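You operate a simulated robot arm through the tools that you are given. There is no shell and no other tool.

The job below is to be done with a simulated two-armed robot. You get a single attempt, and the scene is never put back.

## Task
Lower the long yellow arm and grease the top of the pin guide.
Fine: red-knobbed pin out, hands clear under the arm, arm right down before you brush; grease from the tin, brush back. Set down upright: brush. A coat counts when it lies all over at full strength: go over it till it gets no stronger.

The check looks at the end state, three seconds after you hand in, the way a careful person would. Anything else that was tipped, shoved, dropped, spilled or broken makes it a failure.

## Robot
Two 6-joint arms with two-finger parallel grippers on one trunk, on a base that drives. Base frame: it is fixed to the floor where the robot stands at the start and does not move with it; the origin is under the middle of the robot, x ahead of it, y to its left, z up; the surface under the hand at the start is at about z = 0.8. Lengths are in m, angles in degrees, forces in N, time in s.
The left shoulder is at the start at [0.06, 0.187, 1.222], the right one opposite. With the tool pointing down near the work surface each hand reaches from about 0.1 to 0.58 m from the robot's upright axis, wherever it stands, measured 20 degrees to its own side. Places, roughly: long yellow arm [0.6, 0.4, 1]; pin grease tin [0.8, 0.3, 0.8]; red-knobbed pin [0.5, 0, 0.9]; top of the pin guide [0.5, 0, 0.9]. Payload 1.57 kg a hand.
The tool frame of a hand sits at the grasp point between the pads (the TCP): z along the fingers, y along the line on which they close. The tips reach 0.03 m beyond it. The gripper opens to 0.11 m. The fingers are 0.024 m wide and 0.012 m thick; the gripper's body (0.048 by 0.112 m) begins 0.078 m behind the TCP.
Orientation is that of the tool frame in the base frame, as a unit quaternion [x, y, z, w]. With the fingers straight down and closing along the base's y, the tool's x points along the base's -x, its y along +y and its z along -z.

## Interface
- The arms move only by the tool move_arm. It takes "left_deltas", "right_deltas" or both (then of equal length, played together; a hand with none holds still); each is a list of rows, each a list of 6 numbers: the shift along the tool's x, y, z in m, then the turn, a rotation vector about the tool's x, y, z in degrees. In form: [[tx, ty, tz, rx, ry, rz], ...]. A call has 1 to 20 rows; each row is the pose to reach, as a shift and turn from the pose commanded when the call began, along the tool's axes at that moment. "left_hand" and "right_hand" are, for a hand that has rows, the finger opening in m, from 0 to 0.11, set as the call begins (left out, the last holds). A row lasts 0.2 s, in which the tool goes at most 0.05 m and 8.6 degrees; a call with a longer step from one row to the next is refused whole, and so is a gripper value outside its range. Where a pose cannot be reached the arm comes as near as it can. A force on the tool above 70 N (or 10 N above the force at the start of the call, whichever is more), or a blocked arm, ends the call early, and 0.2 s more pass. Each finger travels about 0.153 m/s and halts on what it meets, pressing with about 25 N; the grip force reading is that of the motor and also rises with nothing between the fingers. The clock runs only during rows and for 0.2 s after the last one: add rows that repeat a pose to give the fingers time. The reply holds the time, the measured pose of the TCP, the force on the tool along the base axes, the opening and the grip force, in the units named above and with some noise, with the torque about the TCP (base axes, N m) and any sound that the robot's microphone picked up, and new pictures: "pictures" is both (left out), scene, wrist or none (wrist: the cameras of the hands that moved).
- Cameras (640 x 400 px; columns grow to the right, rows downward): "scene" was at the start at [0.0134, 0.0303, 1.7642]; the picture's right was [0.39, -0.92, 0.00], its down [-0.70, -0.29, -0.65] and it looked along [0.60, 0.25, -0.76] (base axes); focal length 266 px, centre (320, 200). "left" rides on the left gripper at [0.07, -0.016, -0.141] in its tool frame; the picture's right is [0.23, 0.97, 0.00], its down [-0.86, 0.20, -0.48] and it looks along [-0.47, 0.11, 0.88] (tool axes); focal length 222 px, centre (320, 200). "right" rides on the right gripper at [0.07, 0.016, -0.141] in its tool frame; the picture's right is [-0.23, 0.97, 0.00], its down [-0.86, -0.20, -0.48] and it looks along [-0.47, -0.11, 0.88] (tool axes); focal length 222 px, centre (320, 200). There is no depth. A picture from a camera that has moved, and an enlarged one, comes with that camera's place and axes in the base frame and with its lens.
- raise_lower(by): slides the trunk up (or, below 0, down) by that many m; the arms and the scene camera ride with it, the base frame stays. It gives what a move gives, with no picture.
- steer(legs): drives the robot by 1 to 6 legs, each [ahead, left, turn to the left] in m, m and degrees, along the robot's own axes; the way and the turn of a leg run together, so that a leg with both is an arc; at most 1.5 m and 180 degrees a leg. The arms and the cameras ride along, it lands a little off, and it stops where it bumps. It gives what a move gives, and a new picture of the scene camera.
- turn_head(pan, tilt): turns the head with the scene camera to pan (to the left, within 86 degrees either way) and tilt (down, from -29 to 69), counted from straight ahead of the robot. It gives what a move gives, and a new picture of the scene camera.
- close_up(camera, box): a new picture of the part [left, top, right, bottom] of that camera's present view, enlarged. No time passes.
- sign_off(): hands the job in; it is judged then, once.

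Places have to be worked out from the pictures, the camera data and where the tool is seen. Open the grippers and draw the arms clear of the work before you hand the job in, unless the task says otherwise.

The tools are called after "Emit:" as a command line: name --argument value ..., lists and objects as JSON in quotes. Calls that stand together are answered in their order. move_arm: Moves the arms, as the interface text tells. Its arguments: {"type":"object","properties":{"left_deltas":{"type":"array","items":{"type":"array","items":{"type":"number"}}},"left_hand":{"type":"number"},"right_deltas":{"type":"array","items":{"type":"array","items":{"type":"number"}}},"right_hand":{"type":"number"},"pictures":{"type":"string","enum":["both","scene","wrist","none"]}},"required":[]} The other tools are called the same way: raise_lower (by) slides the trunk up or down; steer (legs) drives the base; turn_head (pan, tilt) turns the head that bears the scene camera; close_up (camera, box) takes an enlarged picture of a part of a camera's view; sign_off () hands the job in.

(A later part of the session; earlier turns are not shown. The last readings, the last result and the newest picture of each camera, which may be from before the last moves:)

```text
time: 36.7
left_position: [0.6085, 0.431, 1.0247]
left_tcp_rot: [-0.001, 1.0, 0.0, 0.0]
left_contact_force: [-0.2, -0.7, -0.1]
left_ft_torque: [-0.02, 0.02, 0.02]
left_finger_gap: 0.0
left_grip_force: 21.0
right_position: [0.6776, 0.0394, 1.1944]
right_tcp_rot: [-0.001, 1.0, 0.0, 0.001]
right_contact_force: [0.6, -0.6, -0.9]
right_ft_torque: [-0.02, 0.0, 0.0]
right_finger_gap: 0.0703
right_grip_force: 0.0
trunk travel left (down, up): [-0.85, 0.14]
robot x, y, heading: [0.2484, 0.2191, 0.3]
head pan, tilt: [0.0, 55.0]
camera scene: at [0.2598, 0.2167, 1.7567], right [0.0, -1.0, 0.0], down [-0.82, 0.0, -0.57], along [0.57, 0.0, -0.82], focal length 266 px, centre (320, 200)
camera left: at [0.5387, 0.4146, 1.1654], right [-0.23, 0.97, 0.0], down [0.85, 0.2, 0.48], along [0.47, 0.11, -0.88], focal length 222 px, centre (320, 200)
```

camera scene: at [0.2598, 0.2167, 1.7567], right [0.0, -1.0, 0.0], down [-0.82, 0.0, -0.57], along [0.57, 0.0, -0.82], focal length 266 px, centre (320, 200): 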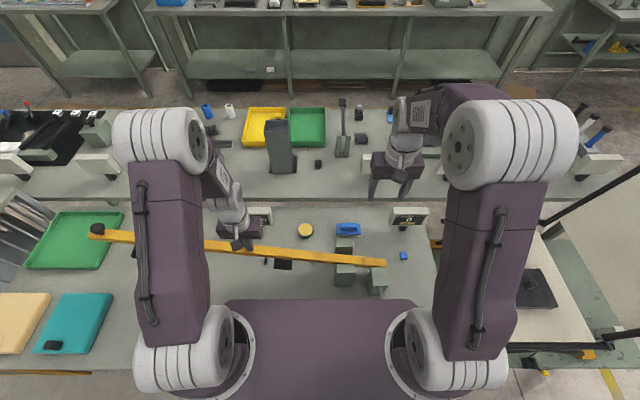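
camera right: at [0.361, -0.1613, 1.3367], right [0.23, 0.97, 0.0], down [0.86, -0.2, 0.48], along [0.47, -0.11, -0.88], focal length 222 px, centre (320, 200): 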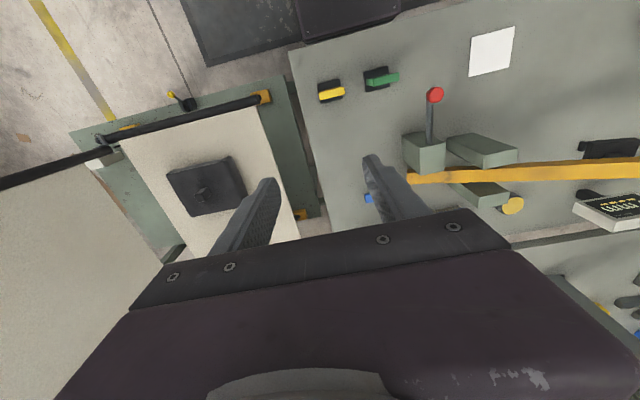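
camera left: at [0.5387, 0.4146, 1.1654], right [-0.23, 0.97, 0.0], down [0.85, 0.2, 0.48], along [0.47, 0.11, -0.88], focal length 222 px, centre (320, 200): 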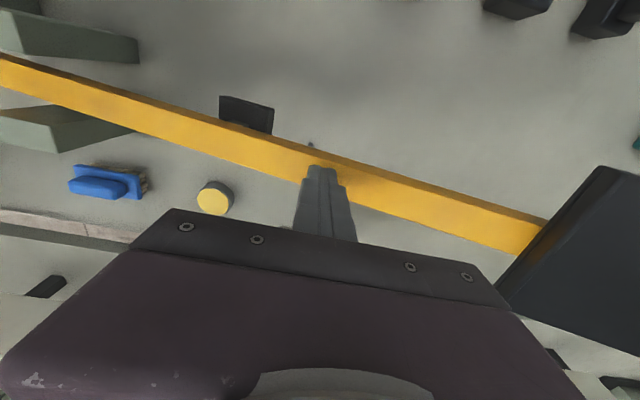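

The arm is moving down with almost no force and its short end is rising. I'll keep pushing gently downward.

Emit:
move_arm --left_deltas '[[0, 0, 0.01, 0, 0, 0], [0, 0, 0.02, 0, 0, 0], [0, 0, 0.03, 0, 0, 0], [0, 0, 0.04, 0, 0, 0], [0, 0, 0.05, 0, 0, 0]]' --pictures "both"

Emit:
close_up --camera "scene" --box '[80, 190, 420, 300]'

```text
time: 37.9
left_position: [0.6086, 0.4296, 0.9763]
left_tcp_rot: [0.0, 1.0, 0.0, 0.002]
left_contact_force: [-0.4, -0.6, 0.6]
left_ft_torque: [-0.02, 0.01, -0.01]
left_finger_gap: 0.0
left_grip_force: 21.4
right_position: [0.6766, 0.0418, 1.1944]
right_tcp_rot: [-0.001, 1.0, 0.0, 0.0]
right_contact_force: [0.2, 0.4, -1.2]
right_ft_torque: [-0.03, -0.03, 0.01]
right_finger_gap: 0.07
right_grip_force: 0.0
trunk travel left (down, up): [-0.85, 0.14]
robot x, y, heading: [0.2427, 0.2216, 0.1]
head pan, tilt: [0.0, 55.0]
camera scene: at [0.2599, 0.2167, 1.7567], right [0.0, -1.0, 0.0], down [-0.82, 0.0, -0.57], along [0.57, 0.0, -0.82], focal length 266 px, centre (320, 200)
camera left: at [0.5388, 0.4146, 1.1158], right [-0.23, 0.97, 0.0], down [0.85, 0.2, 0.48], along [0.47, 0.11, -0.88], focal length 222 px, centre (320, 200)
```

scene: 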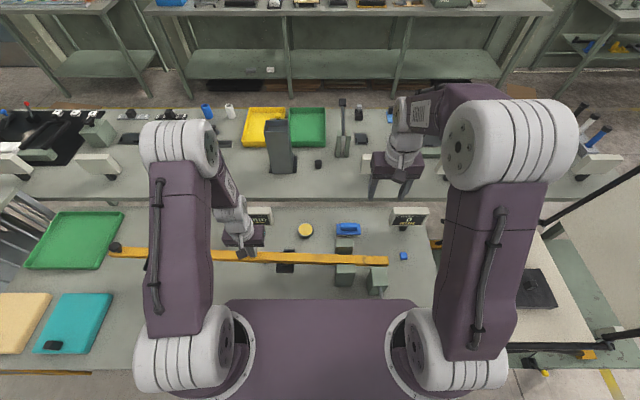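
left: 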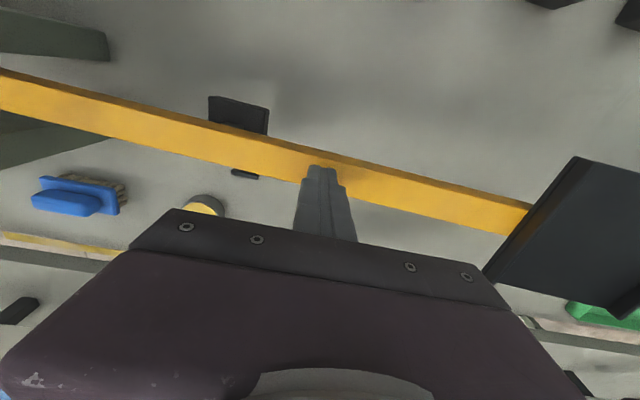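

```text
1.88 times, centred on (250, 245) of scene
camera zoom: at [0.2599, 0.2167, 1.7567], right [0.0, -1.0, 0.0], down [-0.82, 0.0, -0.57], along [0.57, 0.0, -0.82], focal length 501 px, centre (452, 115)
```

zoom: 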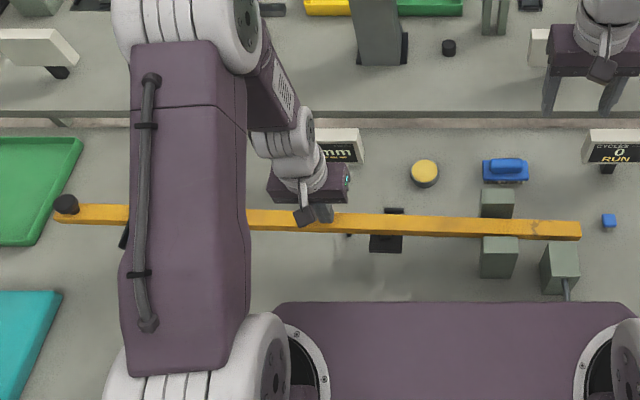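

The bar is nearly level. I'll continue down slowly, watching for the stop.

Emit:
move_arm --left_deltas '[[0, 0, 0.006, 0, 0, 0], [0, 0, 0.012, 0, 0, 0], [0, 0, 0.018, 0, 0, 0], [0, 0, 0.024, 0, 0, 0], [0, 0, 0.03, 0, 0, 0]]' --pictures "scene"

Emit:
close_up --camera "scene" --box '[80, 190, 420, 300]'

```text
time: 39.1
left_position: [0.6083, 0.4294, 0.9451]
left_tcp_rot: [-0.001, 1.0, 0.0, 0.001]
left_contact_force: [0.0, 0.3, -0.6]
left_ft_torque: [0.01, 0.02, 0.01]
left_finger_gap: 0.0001
left_grip_force: 21.5
right_position: [0.6776, 0.0404, 1.1955]
right_tcp_rot: [-0.001, 1.0, 0.0, 0.0]
right_contact_force: [-0.6, -0.5, -0.6]
right_ft_torque: [0.0, 0.0, 0.02]
right_finger_gap: 0.0701
right_grip_force: 0.0
trunk travel left (down, up): [-0.85, 0.14]
robot x, y, heading: [0.2446, 0.2202, 0.1]
head pan, tilt: [0.0, 55.0]
camera scene: at [0.2597, 0.2166, 1.7567], right [0.0, -1.0, 0.0], down [-0.82, 0.0, -0.57], along [0.57, 0.0, -0.82], focal length 266 px, centre (320, 200)
```

scene: 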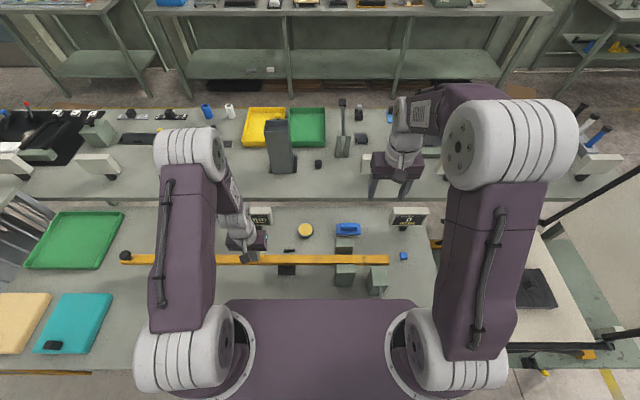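

```text
1.88 times, centred on (250, 245) of scene
camera zoom: at [0.2597, 0.2166, 1.7567], right [0.0, -1.0, 0.0], down [-0.82, 0.0, -0.57], along [0.57, 0.0, -0.82], focal length 501 px, centre (452, 115)
```

zoom: 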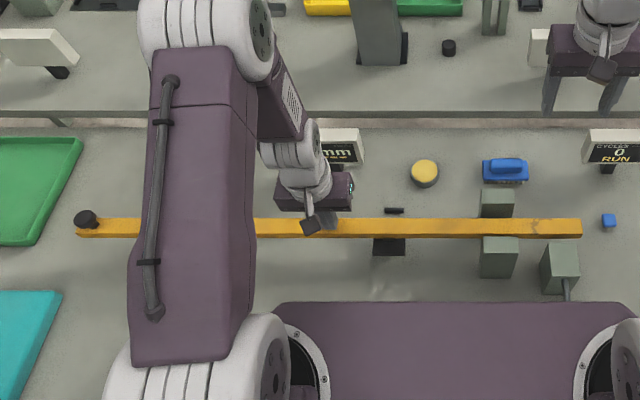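

The bar looks horizontal, but there is still no reaction force. I'll continue until the stop is felt.

Emit:
move_arm --left_deltas '[[0, 0, 0.005, 0, 0, 0], [0, 0, 0.01, 0, 0, 0], [0, 0, 0.015, 0, 0, 0], [0, 0, 0.02, 0, 0, 0]]' --pictures "both"

Emit:
close_up --camera "scene" --box '[80, 190, 420, 300]'

Emit:
close_up --camera "left" --box '[120, 60, 520, 240]'

```text
time: 39.8
left_position: [0.608, 0.428, 0.9418]
left_tcp_rot: [-0.001, 1.0, 0.001, 0.007]
left_contact_force: [-11.5, 4.1, 59.5]
left_ft_torque: [0.06, 1.03, -0.19]
left_finger_gap: 0.0
left_grip_force: 21.3
right_position: [0.6716, 0.0386, 1.1976]
right_tcp_rot: [-0.001, 1.0, 0.001, 0.003]
right_contact_force: [-0.1, -0.1, -0.2]
right_ft_torque: [-0.01, 0.01, 0.02]
right_finger_gap: 0.0701
right_grip_force: 0.0
trunk travel left (down, up): [-0.85, 0.14]
robot x, y, heading: [0.2463, 0.2167, -0.0]
head pan, tilt: [0.0, 55.0]
stopped in row 3 (left hand): the force on the tool passed its limit at 81 N (the readings are from after the stop); the commanded pose is now the measured one
camera scene: at [0.2511, 0.2133, 1.7575], right [0.0, -1.0, 0.0], down [-0.82, 0.0, -0.58], along [0.58, 0.0, -0.82], focal length 266 px, centre (320, 200)
camera left: at [0.5362, 0.4126, 1.0809], right [-0.23, 0.97, 0.0], down [0.85, 0.2, 0.49], along [0.48, 0.11, -0.87], focal length 222 px, centre (320, 200)
```

scene: 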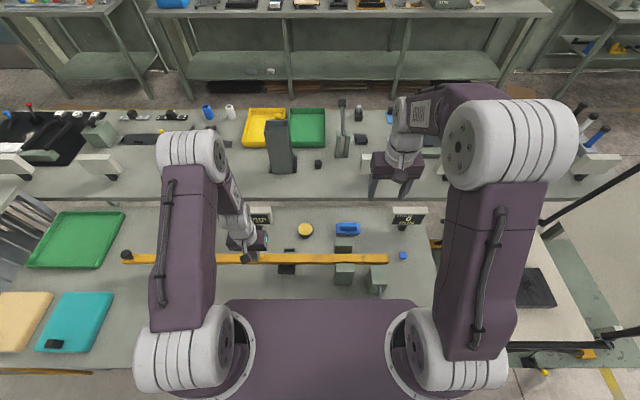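
left: 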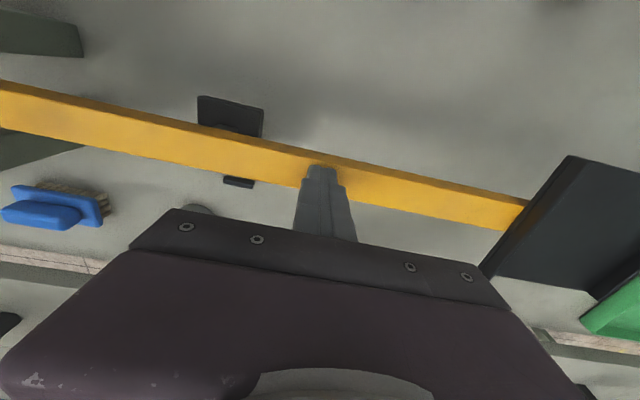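

```text
1.88 times, centred on (250, 245) of scene
camera zoom: at [0.2511, 0.2133, 1.7575], right [0.0, -1.0, 0.0], down [-0.82, 0.0, -0.58], along [0.58, 0.0, -0.82], focal length 501 px, centre (452, 115)
```

zoom: 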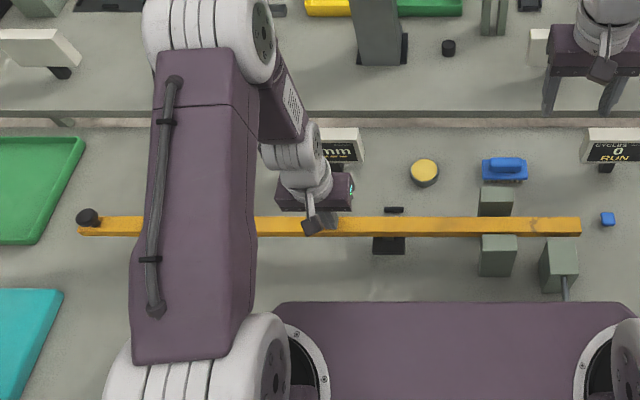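

```text
1.60 times, centred on (320, 150) of left
camera zoom: at [0.5362, 0.4126, 1.0809], right [-0.23, 0.97, 0.0], down [0.85, 0.2, 0.49], along [0.48, 0.11, -0.87], focal length 355 px, centre (320, 280)
```

zoom: 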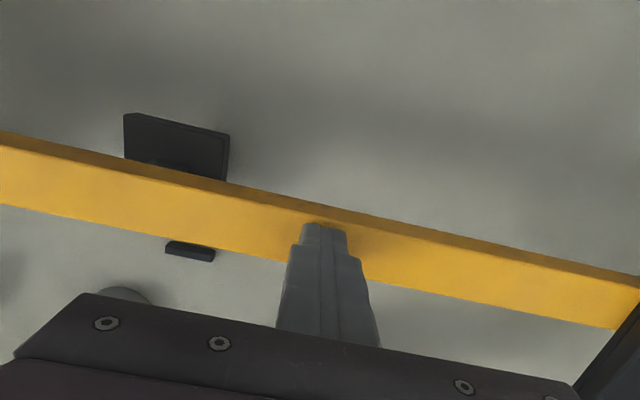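

A firm stop: the arm is right down and horizontal. I'll lift the left hand and check it stays there.

Emit:
move_arm --left_deltas '[[0, 0, -0.02, 0, 0, 0], [0, 0, -0.06, 0, 0, 0], [0, 0, -0.11, 0, 0, 0], [0, 0, -0.16, 0, 0, 0], [0, 0, -0.2, 0, 0, 0], [0, 0, -0.24, 0, 0, 0]]' --pictures "both"

Emit:
close_up --camera "scene" --box '[220, 190, 420, 300]'

```text
time: 41.2
left_position: [0.6071, 0.4299, 1.1821]
left_tcp_rot: [-0.001, 1.0, 0.0, 0.007]
left_contact_force: [-1.1, -0.1, 0.1]
left_ft_torque: [0.01, -0.02, 0.04]
left_finger_gap: 0.0002
left_grip_force: 21.3
right_position: [0.6757, 0.0405, 1.1961]
right_tcp_rot: [-0.001, 1.0, -0.001, 0.001]
right_contact_force: [-0.5, 0.4, -0.4]
right_ft_torque: [0.01, -0.01, 0.05]
right_finger_gap: 0.07
right_grip_force: 0.1
trunk travel left (down, up): [-0.85, 0.14]
robot x, y, heading: [0.2494, 0.2127, 0.2]
head pan, tilt: [0.0, 55.0]
camera scene: at [0.2576, 0.2161, 1.7566], right [0.0, -1.0, 0.0], down [-0.82, 0.0, -0.57], along [0.57, 0.0, -0.82], focal length 266 px, centre (320, 200)
camera left: at [0.5377, 0.4133, 1.3209], right [-0.23, 0.97, 0.0], down [0.85, 0.2, 0.49], along [0.48, 0.11, -0.87], focal length 222 px, centre (320, 200)
```

scene: 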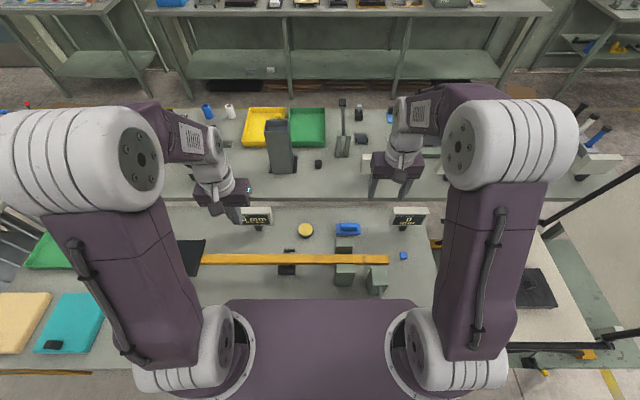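
left: 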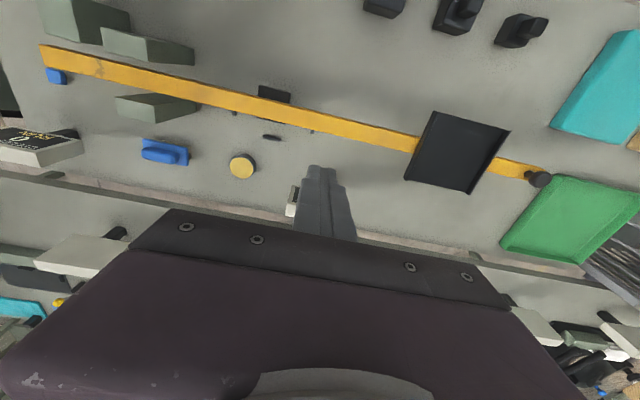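

```text
3.20 times, centred on (320, 245) of scene
camera zoom: at [0.2576, 0.2161, 1.7566], right [0.0, -1.0, 0.0], down [-0.82, 0.0, -0.57], along [0.57, 0.0, -0.82], focal length 852 px, centre (320, 56)
```

zoom: 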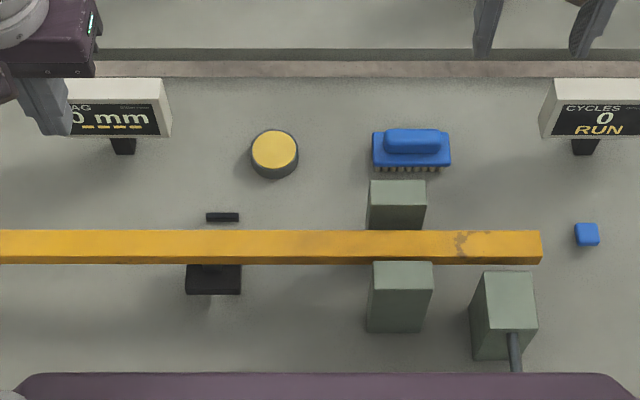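

The arm stays fully down. To reach both brush and tin with the right hand, I'll strafe left about 0.12 m.

Emit:
steer --legs '[[0, 0.12, 0]]'

Emit:
close_up --camera "right" --box '[140, 40, 500, 240]'

```text
time: 42.4
left_position: [0.6096, 0.5488, 1.1809]
left_tcp_rot: [-0.002, 1.0, 0.002, 0.006]
left_contact_force: [-0.4, -0.9, 0.0]
left_ft_torque: [0.02, 0.02, -0.02]
left_finger_gap: 0.0
left_grip_force: 21.0
right_position: [0.6772, 0.1591, 1.1941]
right_tcp_rot: [0.0, 1.0, 0.001, 0.0]
right_contact_force: [0.0, 0.8, -0.2]
right_ft_torque: [0.02, 0.01, 0.03]
right_finger_gap: 0.0701
right_grip_force: 0.0
trunk travel left (down, up): [-0.85, 0.14]
robot x, y, heading: [0.2477, 0.3373, 0.0]
head pan, tilt: [0.0, 55.0]
camera scene: at [0.2588, 0.3323, 1.7567], right [0.0, -1.0, 0.0], down [-0.82, 0.0, -0.57], along [0.57, 0.0, -0.82], focal length 266 px, centre (320, 200)
```

scene: 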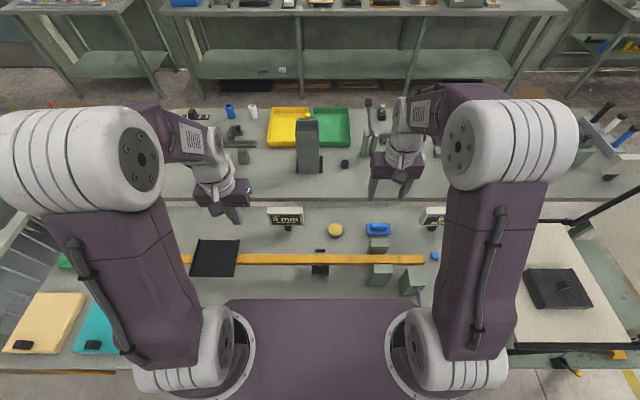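

```text
1.78 times, centred on (320, 140) of right
camera zoom: at [0.607, 0.1745, 1.3365], right [0.22, 0.97, 0.0], down [0.86, -0.2, 0.48], along [0.47, -0.11, -0.88], focal length 395 px, centre (320, 307)
```

zoom: 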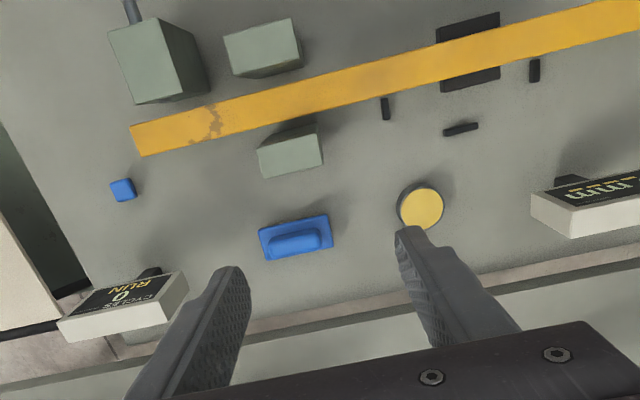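

The brush is at about (0.766, 0.105) with its long axis along y, and the handle ridge on top is roughly 0.065 × 0.022 m. I'll rotate the right hand 90° to close across the handle (along x) and hover above it.

Emit:
move_arm --right_deltas '[[-0.007, -0.005, 0.012, 0, 0, 7.5], [-0.015, -0.009, 0.024, 0, 0, 15], [-0.022, -0.014, 0.036, 0, 0, 22.5], [-0.03, -0.018, 0.048, 0, 0, 30], [-0.037, -0.023, 0.06, 0, 0, 37.5], [-0.045, -0.027, 0.072, 0, 0, 45], [-0.052, -0.032, 0.084, 0, 0, 52.5], [-0.06, -0.036, 0.096, 0, 0, 60], [-0.067, -0.041, 0.11, 0, 0, 67.5], [-0.075, -0.045, 0.125, 0, 0, 75], [-0.082, -0.05, 0.14, 0, 0, 82.5], [-0.089, -0.054, 0.16, 0, 0, 90], [-0.089, -0.054, 0.19, 0, 0, 90], [-0.089, -0.054, 0.19, 0, 0, 90]]' --right_hand 0.06 --pictures "both"

Emit:
close_up --camera "right" --box '[220, 80, 420, 240]'

Emit:
close_up --camera "scene" --box '[300, 170, 460, 290]'

```text
time: 45.4
left_position: [0.6089, 0.5503, 1.1813]
left_tcp_rot: [-0.001, 1.0, 0.001, 0.006]
left_contact_force: [-0.7, 0.7, 0.3]
left_ft_torque: [-0.03, 0.0, -0.03]
left_finger_gap: 0.0
left_grip_force: 21.4
right_position: [0.7655, 0.1075, 1.004]
right_tcp_rot: [0.706, 0.708, -0.001, 0.001]
right_contact_force: [0.0, -0.2, -0.6]
right_ft_torque: [-0.02, -0.01, -0.01]
right_finger_gap: 0.0601
right_grip_force: 0.1
trunk travel left (down, up): [-0.85, 0.14]
robot x, y, heading: [0.2475, 0.3344, 0.4]
head pan, tilt: [0.0, 55.0]
camera scene: at [0.2587, 0.3359, 1.7567], right [0.0, -1.0, 0.0], down [-0.82, 0.0, -0.57], along [0.57, 0.0, -0.82], focal length 266 px, centre (320, 200)
camera right: at [0.782, 0.1784, 1.1462], right [0.97, -0.23, 0.0], down [-0.2, -0.86, 0.48], along [-0.11, -0.47, -0.88], focal length 222 px, centre (320, 200)
```

scene: 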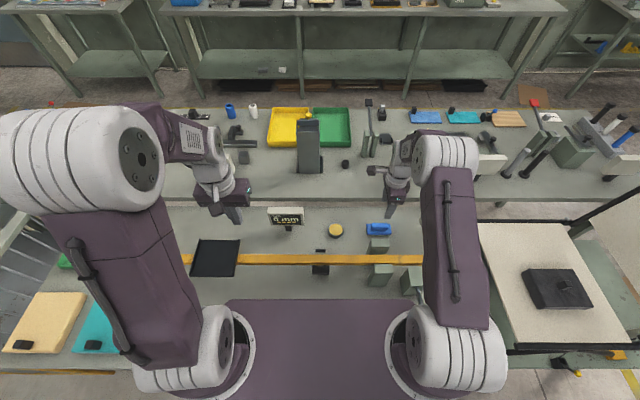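
right: 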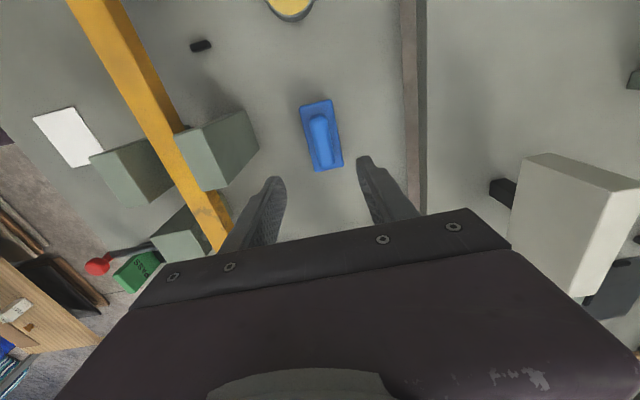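

```text
2.50 times, centred on (320, 160) of right
camera zoom: at [0.782, 0.1784, 1.1462], right [0.97, -0.23, 0.0], down [-0.2, -0.86, 0.48], along [-0.11, -0.47, -0.88], focal length 555 px, centre (320, 300)
```

zoom: 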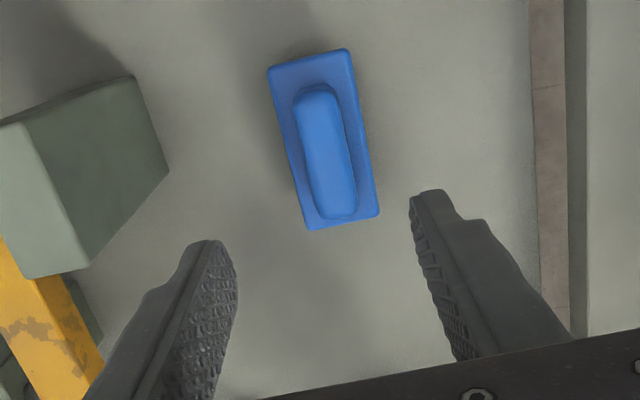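

```text
3.33 times, centred on (380, 230) of scene
camera zoom: at [0.2587, 0.3359, 1.7567], right [0.0, -1.0, 0.0], down [-0.82, 0.0, -0.57], along [0.57, 0.0, -0.82], focal length 888 px, centre (120, 100)
```

zoom: 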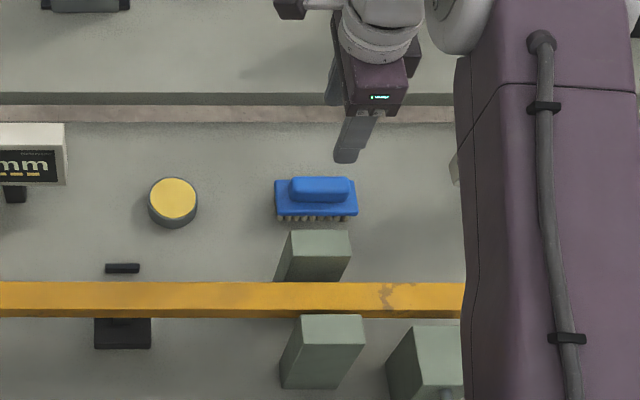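

The brush is square to y and centred near (0.769, 0.106). I'll zoom harder to measure the handle, body and bristle heights.

Emit:
close_up --camera "scene" --box '[360, 212, 400, 240]'

Emit:
close_up --camera "right" --box '[290, 90, 360, 180]'

Emit:
close_up --camera "scene" --box '[322, 215, 352, 245]'

```text
14.29 times, centred on (380, 226) of scene
camera zoom: at [0.2587, 0.3359, 1.7567], right [0.0, -1.0, 0.0], down [-0.82, 0.0, -0.57], along [0.57, 0.0, -0.82], focal length 3804 px, centre (-537, -171)
```

zoom: 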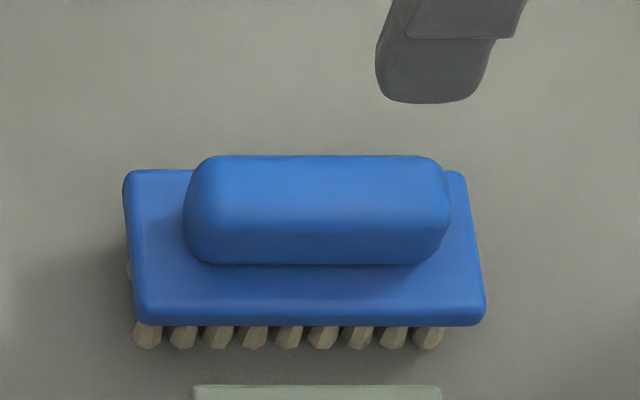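

```text
4.44 times, centred on (325, 135) of right
camera zoom: at [0.782, 0.1784, 1.1462], right [0.97, -0.23, 0.0], down [-0.2, -0.86, 0.48], along [-0.11, -0.47, -0.88], focal length 987 px, centre (298, 489)
```

zoom: 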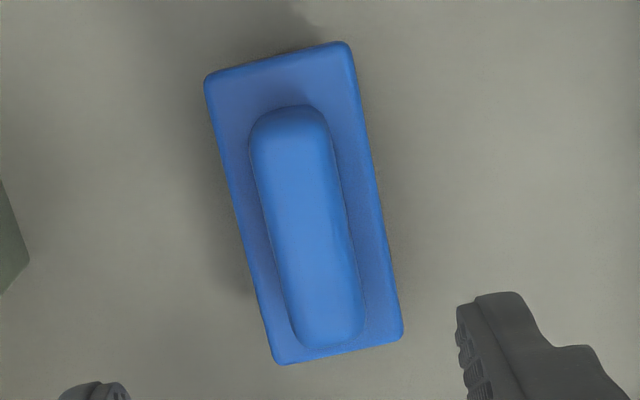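

```text
13.33 times, centred on (337, 230) of scene
camera zoom: at [0.2587, 0.3359, 1.7567], right [0.0, -1.0, 0.0], down [-0.82, 0.0, -0.57], along [0.57, 0.0, -0.82], focal length 3551 px, centre (93, -200)
```

zoom: 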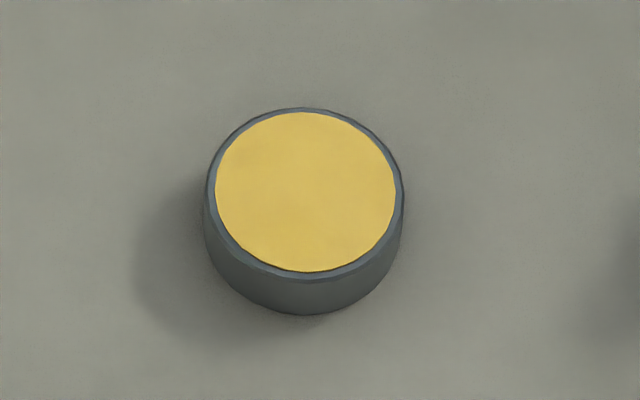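

Heights: bristles 0.80–0.817, body to 0.827, handle to about 0.857 and 0.02 wide. I'll descend to TCP z ≈ 0.861 with the tips just above the body and close on the handle.

Emit:
move_arm --right_deltas '[[-0.001, 0.004, 0.04, 0, 0, 0], [-0.001, 0.004, 0.08, 0, 0, 0], [-0.001, 0.004, 0.11, 0, 0, 0], [-0.001, 0.004, 0.13, 0, 0, 0], [-0.001, 0.004, 0.142, 0, 0, 0], [-0.001, 0.004, 0.142, 0, 0, 0]]' --right_hand 0.05 --pictures "both"

Emit:
close_up --camera "right" --box '[250, 130, 390, 240]'

Emit:
close_up --camera "scene" --box '[350, 200, 410, 240]'

```text
time: 46.8
left_position: [0.6101, 0.5497, 1.1806]
left_tcp_rot: [-0.002, 1.0, 0.001, 0.006]
left_contact_force: [0.1, -0.2, 0.1]
left_ft_torque: [-0.02, -0.01, 0.01]
left_finger_gap: 0.0001
left_grip_force: 21.4
right_position: [0.769, 0.107, 0.863]
right_tcp_rot: [0.706, 0.708, 0.0, -0.001]
right_contact_force: [-0.7, -0.5, -0.3]
right_ft_torque: [0.03, 0.01, 0.02]
right_finger_gap: 0.0502
right_grip_force: 0.1
trunk travel left (down, up): [-0.85, 0.14]
robot x, y, heading: [0.2415, 0.3344, 0.2]
head pan, tilt: [0.0, 55.0]
camera scene: at [0.2588, 0.336, 1.7567], right [0.0, -1.0, 0.0], down [-0.82, 0.0, -0.57], along [0.57, 0.0, -0.82], focal length 266 px, centre (320, 200)
camera right: at [0.7859, 0.1766, 1.0045], right [0.97, -0.22, 0.0], down [-0.2, -0.86, 0.48], along [-0.11, -0.47, -0.88], focal length 222 px, centre (320, 200)
```

scene: 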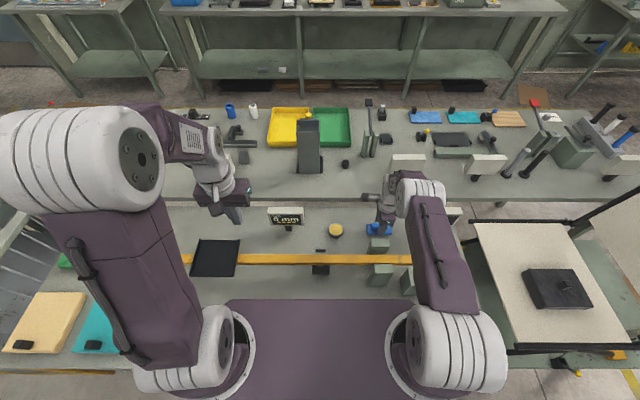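
right: 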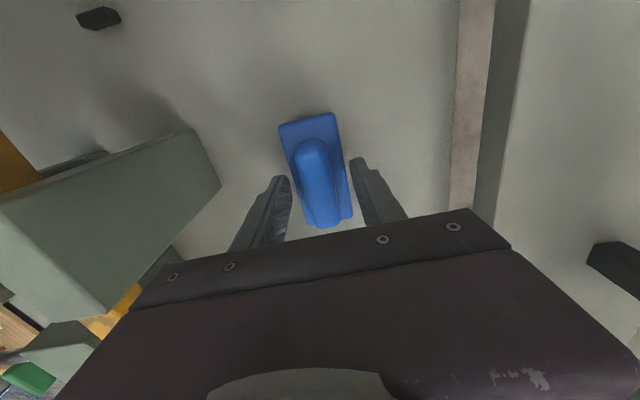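

```text
3.64 times, centred on (320, 185) of right
camera zoom: at [0.7859, 0.1766, 1.0045], right [0.97, -0.22, 0.0], down [-0.2, -0.86, 0.48], along [-0.11, -0.47, -0.88], focal length 808 px, centre (320, 254)
```

zoom: 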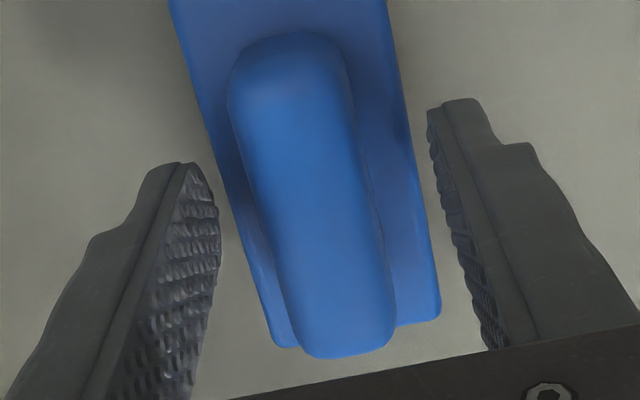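

```text
10.00 times, centred on (380, 220) of scene
camera zoom: at [0.2588, 0.336, 1.7567], right [0.0, -1.0, 0.0], down [-0.82, 0.0, -0.57], along [0.57, 0.0, -0.82], focal length 2663 px, centre (-280, 0)
```

zoom: 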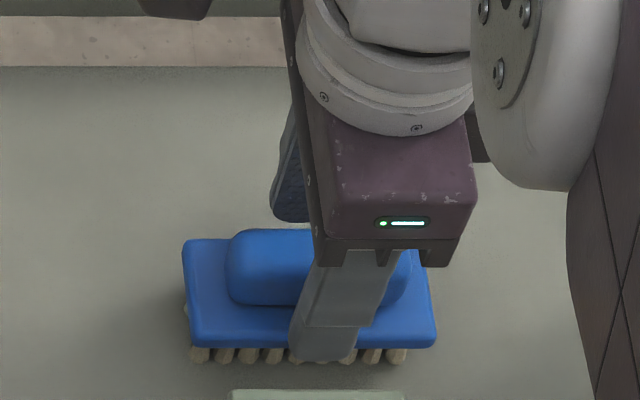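

The wrist view shows the handle about 5 mm to the −x side of centre. I'll shift by that and close on it.

Emit:
move_arm --right_deltas '[[0, -0.005, 0.0, 0, 0, 0], [0, -0.005, 0.001, 0, 0, 0]]' --right_hand 0.045 --pictures "wrist"

Emit:
close_up --camera "right" --box '[250, 130, 390, 240]'

```text
time: 47.4
left_position: [0.6102, 0.5504, 1.181]
left_tcp_rot: [-0.001, 1.0, 0.001, 0.006]
left_contact_force: [-0.3, 0.1, -1.0]
left_ft_torque: [0.02, 0.01, 0.01]
left_finger_gap: 0.0
left_grip_force: 21.2
right_position: [0.7651, 0.105, 0.8624]
right_tcp_rot: [0.706, 0.708, -0.001, 0.0]
right_contact_force: [0.6, -0.1, -0.4]
right_ft_torque: [0.04, 0.02, 0.01]
right_finger_gap: 0.0449
right_grip_force: 0.0
trunk travel left (down, up): [-0.85, 0.14]
robot x, y, heading: [0.2412, 0.3387, 0.6]
head pan, tilt: [0.0, 55.0]
camera right: at [0.7812, 0.1759, 1.0036], right [0.97, -0.22, 0.0], down [-0.2, -0.86, 0.48], along [-0.11, -0.47, -0.88], focal length 222 px, centre (320, 200)
```

right: 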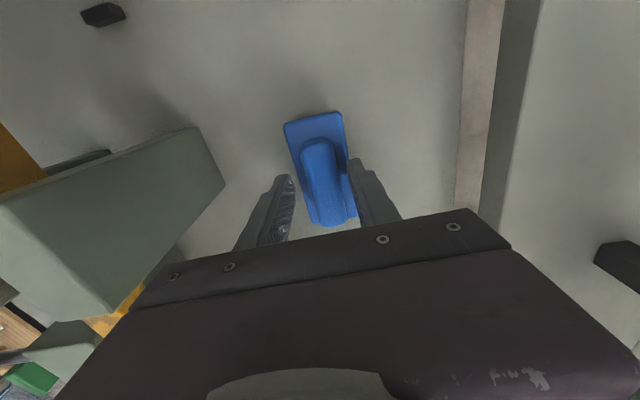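

```text
3.64 times, centred on (320, 185) of right
camera zoom: at [0.7812, 0.1759, 1.0036], right [0.97, -0.22, 0.0], down [-0.2, -0.86, 0.48], along [-0.11, -0.47, -0.88], focal length 808 px, centre (320, 254)
```

zoom: 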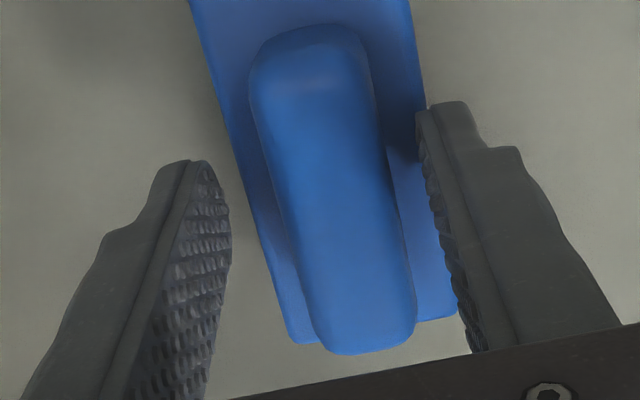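

Now it is well centred; closing on the handle.

Emit:
move_arm --right_deltas '[[0, 0, 0, 0, 0, 0], [0, 0, 0, 0, 0, 0], [0, 0, 0, 0, 0, 0]]' --right_hand 0.005 --pictures "wrist"

Emit:
close_up --camera "right" --box '[250, 130, 390, 240]'

Emit:
close_up --camera "scene" --box '[350, 200, 410, 240]'

```text
time: 48.2
left_position: [0.6102, 0.5491, 1.1798]
left_tcp_rot: [-0.001, 1.0, 0.0, 0.007]
left_contact_force: [1.0, 0.0, 0.1]
left_ft_torque: [0.03, 0.03, 0.01]
left_finger_gap: 0.0002
left_grip_force: 21.2
right_position: [0.7646, 0.1049, 0.8625]
right_tcp_rot: [0.706, 0.708, 0.0, 0.0]
right_contact_force: [0.3, -0.4, 0.4]
right_ft_torque: [-0.01, 0.0, -0.01]
right_finger_gap: 0.0236
right_grip_force: 25.0
trunk travel left (down, up): [-0.85, 0.14]
robot x, y, heading: [0.2433, 0.3388, 0.0]
head pan, tilt: [0.0, 55.0]
camera right: at [0.7813, 0.1759, 1.0037], right [0.97, -0.22, 0.0], down [-0.2, -0.86, 0.48], along [-0.11, -0.47, -0.88], focal length 222 px, centre (320, 200)
```

right: 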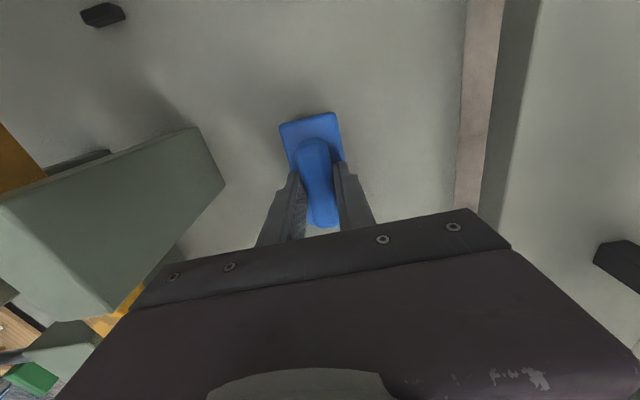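

```text
3.64 times, centred on (320, 185) of right
camera zoom: at [0.7813, 0.1759, 1.0037], right [0.97, -0.22, 0.0], down [-0.2, -0.86, 0.48], along [-0.11, -0.47, -0.88], focal length 808 px, centre (320, 254)
```

zoom: 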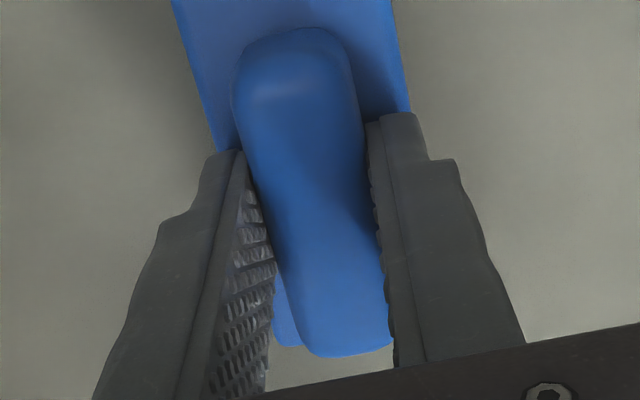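

```text
10.00 times, centred on (380, 220) of scene
camera zoom: at [0.259, 0.3359, 1.7567], right [0.0, -1.0, 0.0], down [-0.82, 0.0, -0.57], along [0.57, 0.0, -0.82], focal length 2663 px, centre (-280, 0)
```

zoom: 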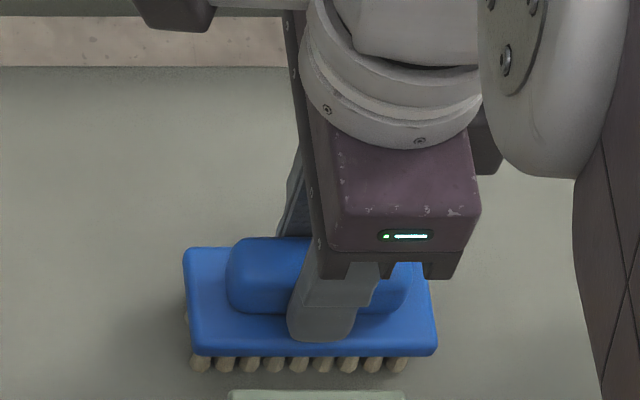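

The handle is gripped (gap 0.0236), bristle bottoms are 0.0625 below the TCP. The tin is at about (0.770, 0.272), rim z ≈ 0.82. I'll lift and carry the brush over the tin.

Emit:
move_arm --right_deltas '[[0, 0, -0.02, 0, 0, 0], [0, 0, -0.06, 0, 0, 0], [0, 0, -0.09, 0, 0, 0], [0.03, 0.001, -0.1, 0, 0, 0], [0.07, 0.002, -0.1, 0, 0, 0], [0.11, 0.004, -0.1, 0, 0, 0], [0.15, 0.005, -0.1, 0, 0, 0], [0.167, 0.0055, -0.09, 0, 0, 0], [0.167, 0.0055, -0.07, 0, 0, 0], [0.167, 0.0055, -0.07, 0, 0, 0]]' --pictures "both"

Emit:
close_up --camera "scene" --box '[300, 190, 380, 250]'

Emit:
close_up --camera "right" --box '[230, 80, 410, 240]'

```text
time: 50.4
left_position: [0.6094, 0.5512, 1.1812]
left_tcp_rot: [-0.001, 1.0, 0.0, 0.007]
left_contact_force: [-0.1, -1.1, -0.4]
left_ft_torque: [-0.02, 0.03, 0.03]
left_finger_gap: 0.0
left_grip_force: 21.5
right_position: [0.7702, 0.2732, 0.9333]
right_tcp_rot: [0.706, 0.708, 0.0, 0.0]
right_contact_force: [-1.0, 0.6, -1.0]
right_ft_torque: [-0.01, 0.03, 0.0]
right_finger_gap: 0.005
right_grip_force: 0.0
trunk travel left (down, up): [-0.85, 0.14]
robot x, y, heading: [0.2466, 0.3397, 0.1]
head pan, tilt: [0.0, 55.0]
camera scene: at [0.2589, 0.3362, 1.7567], right [0.0, -1.0, 0.0], down [-0.82, 0.0, -0.57], along [0.57, 0.0, -0.82], focal length 266 px, centre (320, 200)
camera right: at [0.7866, 0.3446, 1.0735], right [0.97, -0.23, 0.0], down [-0.2, -0.86, 0.48], along [-0.11, -0.47, -0.88], focal length 222 px, centre (320, 200)
```

scene: 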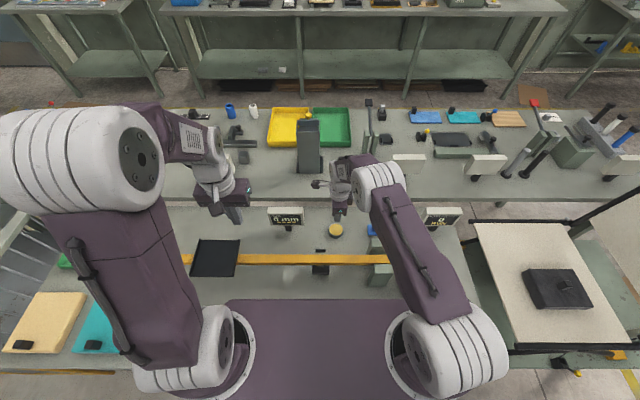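
right: 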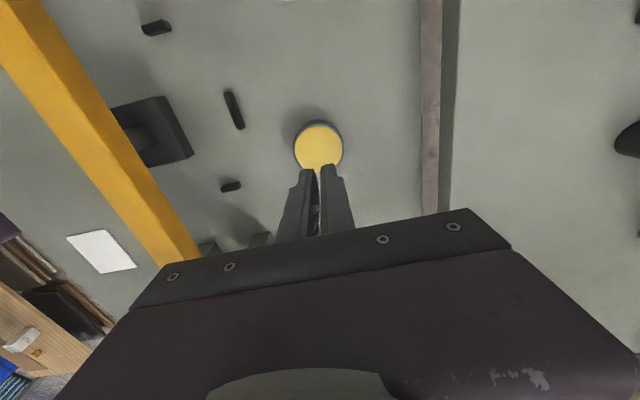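

```text
6.67 times, centred on (340, 220) of scene
camera zoom: at [0.2589, 0.3362, 1.7567], right [0.0, -1.0, 0.0], down [-0.82, 0.0, -0.57], along [0.57, 0.0, -0.82], focal length 1775 px, centre (187, 67)
```

zoom: 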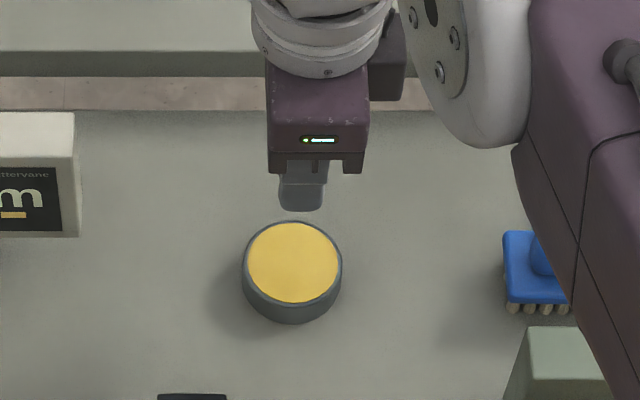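

```text
2.50 times, centred on (320, 160) of right
camera zoom: at [0.7866, 0.3446, 1.0735], right [0.97, -0.23, 0.0], down [-0.2, -0.86, 0.48], along [-0.11, -0.47, -0.88], focal length 555 px, centre (320, 300)
```

zoom: 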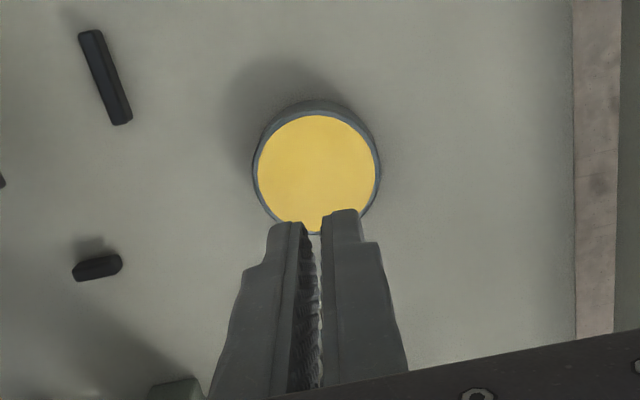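

The fingers closed to 0.005: the brush slipped out and stayed near its place. I'll move back over it and check how it stands.

Emit:
move_arm --right_deltas '[[0, 0, -0.04, 0, 0, 0], [-0.04, 0, -0.07, 0, 0, 0], [-0.08, 0, -0.07, 0, 0, 0], [-0.12, 0, -0.07, 0, 0, 0], [-0.155, 0, -0.07, 0, 0, 0], [-0.155, 0, -0.07, 0, 0, 0]]' --right_hand 0.06 --pictures "both"

Emit:
close_up --camera "right" --box '[270, 80, 390, 200]'

Emit:
close_up --camera "scene" --box '[350, 205, 410, 245]'

```text
time: 51.8
left_position: [0.6103, 0.5507, 1.1802]
left_tcp_rot: [-0.001, 1.0, 0.002, 0.006]
left_contact_force: [0.0, 0.1, 0.3]
left_ft_torque: [-0.03, -0.02, -0.02]
left_finger_gap: 0.0
left_grip_force: 21.7
right_position: [0.7718, 0.1198, 1.0001]
right_tcp_rot: [0.706, 0.708, 0.0, 0.0]
right_contact_force: [0.2, 0.0, 0.3]
right_ft_torque: [-0.02, 0.03, -0.02]
right_finger_gap: 0.0604
right_grip_force: 0.1
trunk travel left (down, up): [-0.85, 0.14]
robot x, y, heading: [0.2429, 0.3379, 0.2]
head pan, tilt: [0.0, 55.0]
camera scene: at [0.2593, 0.3364, 1.7567], right [0.0, -1.0, 0.0], down [-0.82, 0.0, -0.57], along [0.57, 0.0, -0.82], focal length 266 px, centre (320, 200)
camera right: at [0.7881, 0.1896, 1.1419], right [0.97, -0.22, 0.0], down [-0.2, -0.86, 0.48], along [-0.11, -0.47, -0.88], focal length 222 px, centre (320, 200)
```

scene: 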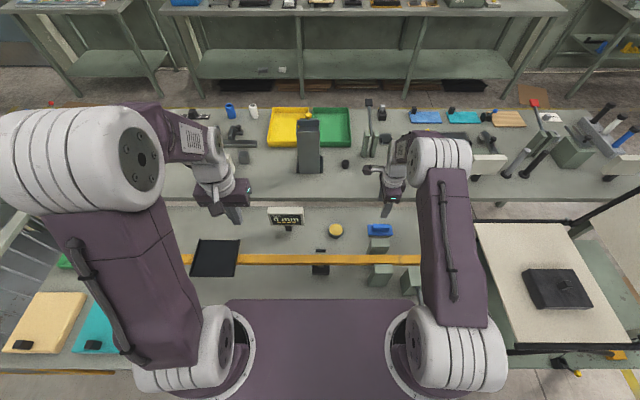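
right: 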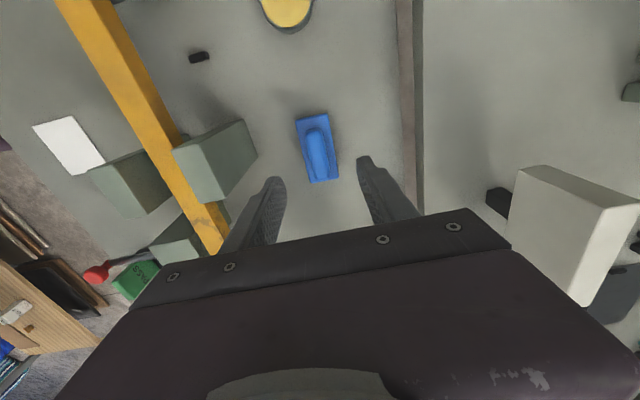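

```text
3.33 times, centred on (330, 140) of right
camera zoom: at [0.7881, 0.1896, 1.1419], right [0.97, -0.22, 0.0], down [-0.2, -0.86, 0.48], along [-0.11, -0.47, -0.88], focal length 740 px, centre (287, 400)
```

zoom: 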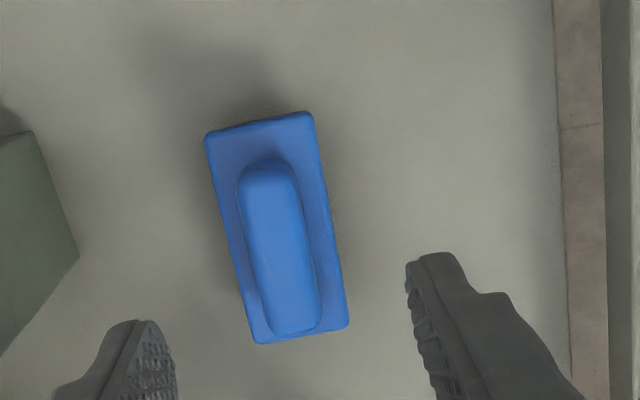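

```text
10.00 times, centred on (380, 225) of scene
camera zoom: at [0.2593, 0.3364, 1.7567], right [0.0, -1.0, 0.0], down [-0.82, 0.0, -0.57], along [0.57, 0.0, -0.82], focal length 2663 px, centre (-280, -50)
```

zoom: 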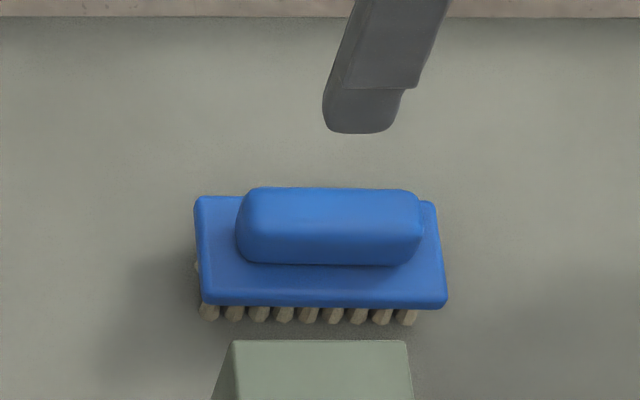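

The brush still stands upright at about (0.765, 0.104). I'll regrip deeper, with the fingertips right down by the body, and lift gradually to test.

Emit:
move_arm --right_deltas '[[-0.008, -0.003, 0.04, 0, 0, 0], [-0.016, -0.0065, 0.08, 0, 0, 0], [-0.016, -0.0065, 0.11, 0, 0, 0], [-0.016, -0.0065, 0.13, 0, 0, 0], [-0.016, -0.0065, 0.138, 0, 0, 0], [-0.016, -0.0065, 0.142, 0, 0, 0], [-0.016, -0.0065, 0.142, 0, 0, 0]]' --right_hand 0.045 --pictures "wrist"

Emit:
close_up --camera "right" --box '[250, 130, 390, 240]'

Emit:
close_up --camera "scene" --box '[350, 205, 410, 245]'

```text
time: 53.4
left_position: [0.6096, 0.5503, 1.1807]
left_tcp_rot: [0.0, 1.0, 0.001, 0.006]
left_contact_force: [0.4, -0.5, -1.1]
left_ft_torque: [0.01, 0.03, 0.01]
left_finger_gap: 0.0001
left_grip_force: 21.2
right_position: [0.7645, 0.1019, 0.86]
right_tcp_rot: [0.706, 0.708, 0.0, 0.0]
right_contact_force: [-0.4, 0.0, 0.9]
right_ft_torque: [0.02, -0.04, 0.01]
right_finger_gap: 0.0449
right_grip_force: 0.1
trunk travel left (down, up): [-0.85, 0.14]
robot x, y, heading: [0.2437, 0.3397, -0.1]
head pan, tilt: [0.0, 55.0]
camera right: at [0.7799, 0.1719, 1.0015], right [0.97, -0.22, 0.0], down [-0.2, -0.86, 0.48], along [-0.11, -0.47, -0.88], focal length 222 px, centre (320, 200)
```

right: 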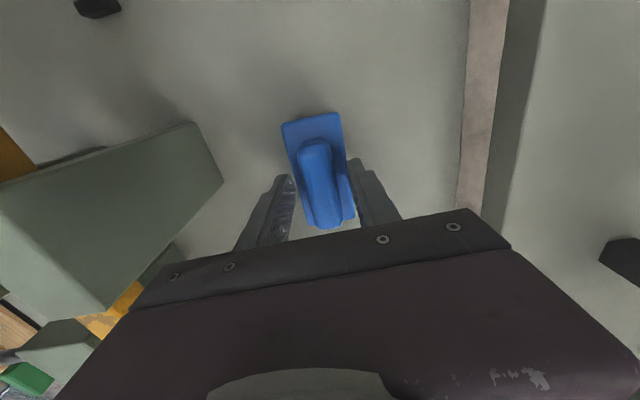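

```text
3.64 times, centred on (320, 185) of right
camera zoom: at [0.7799, 0.1719, 1.0015], right [0.97, -0.22, 0.0], down [-0.2, -0.86, 0.48], along [-0.11, -0.47, -0.88], focal length 808 px, centre (320, 254)
```

zoom: 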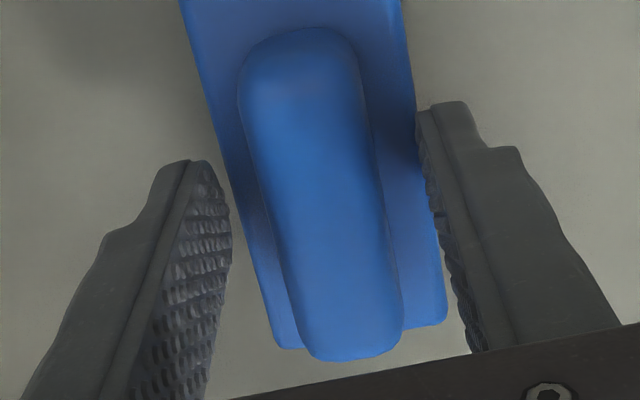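

```text
10.00 times, centred on (380, 225) of scene
camera zoom: at [0.2589, 0.3359, 1.7567], right [0.0, -1.0, 0.0], down [-0.82, 0.0, -0.57], along [0.57, 0.0, -0.82], focal length 2663 px, centre (-280, -50)
```

zoom: 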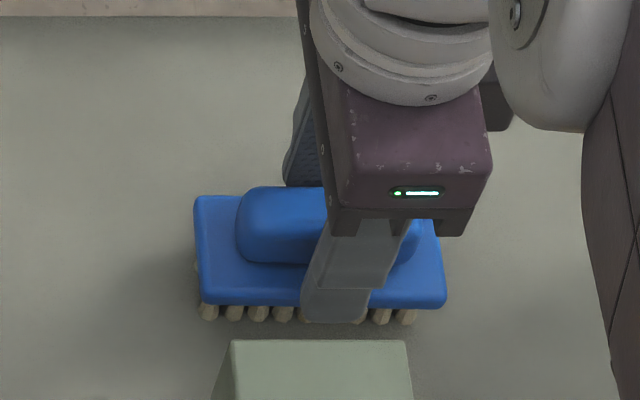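

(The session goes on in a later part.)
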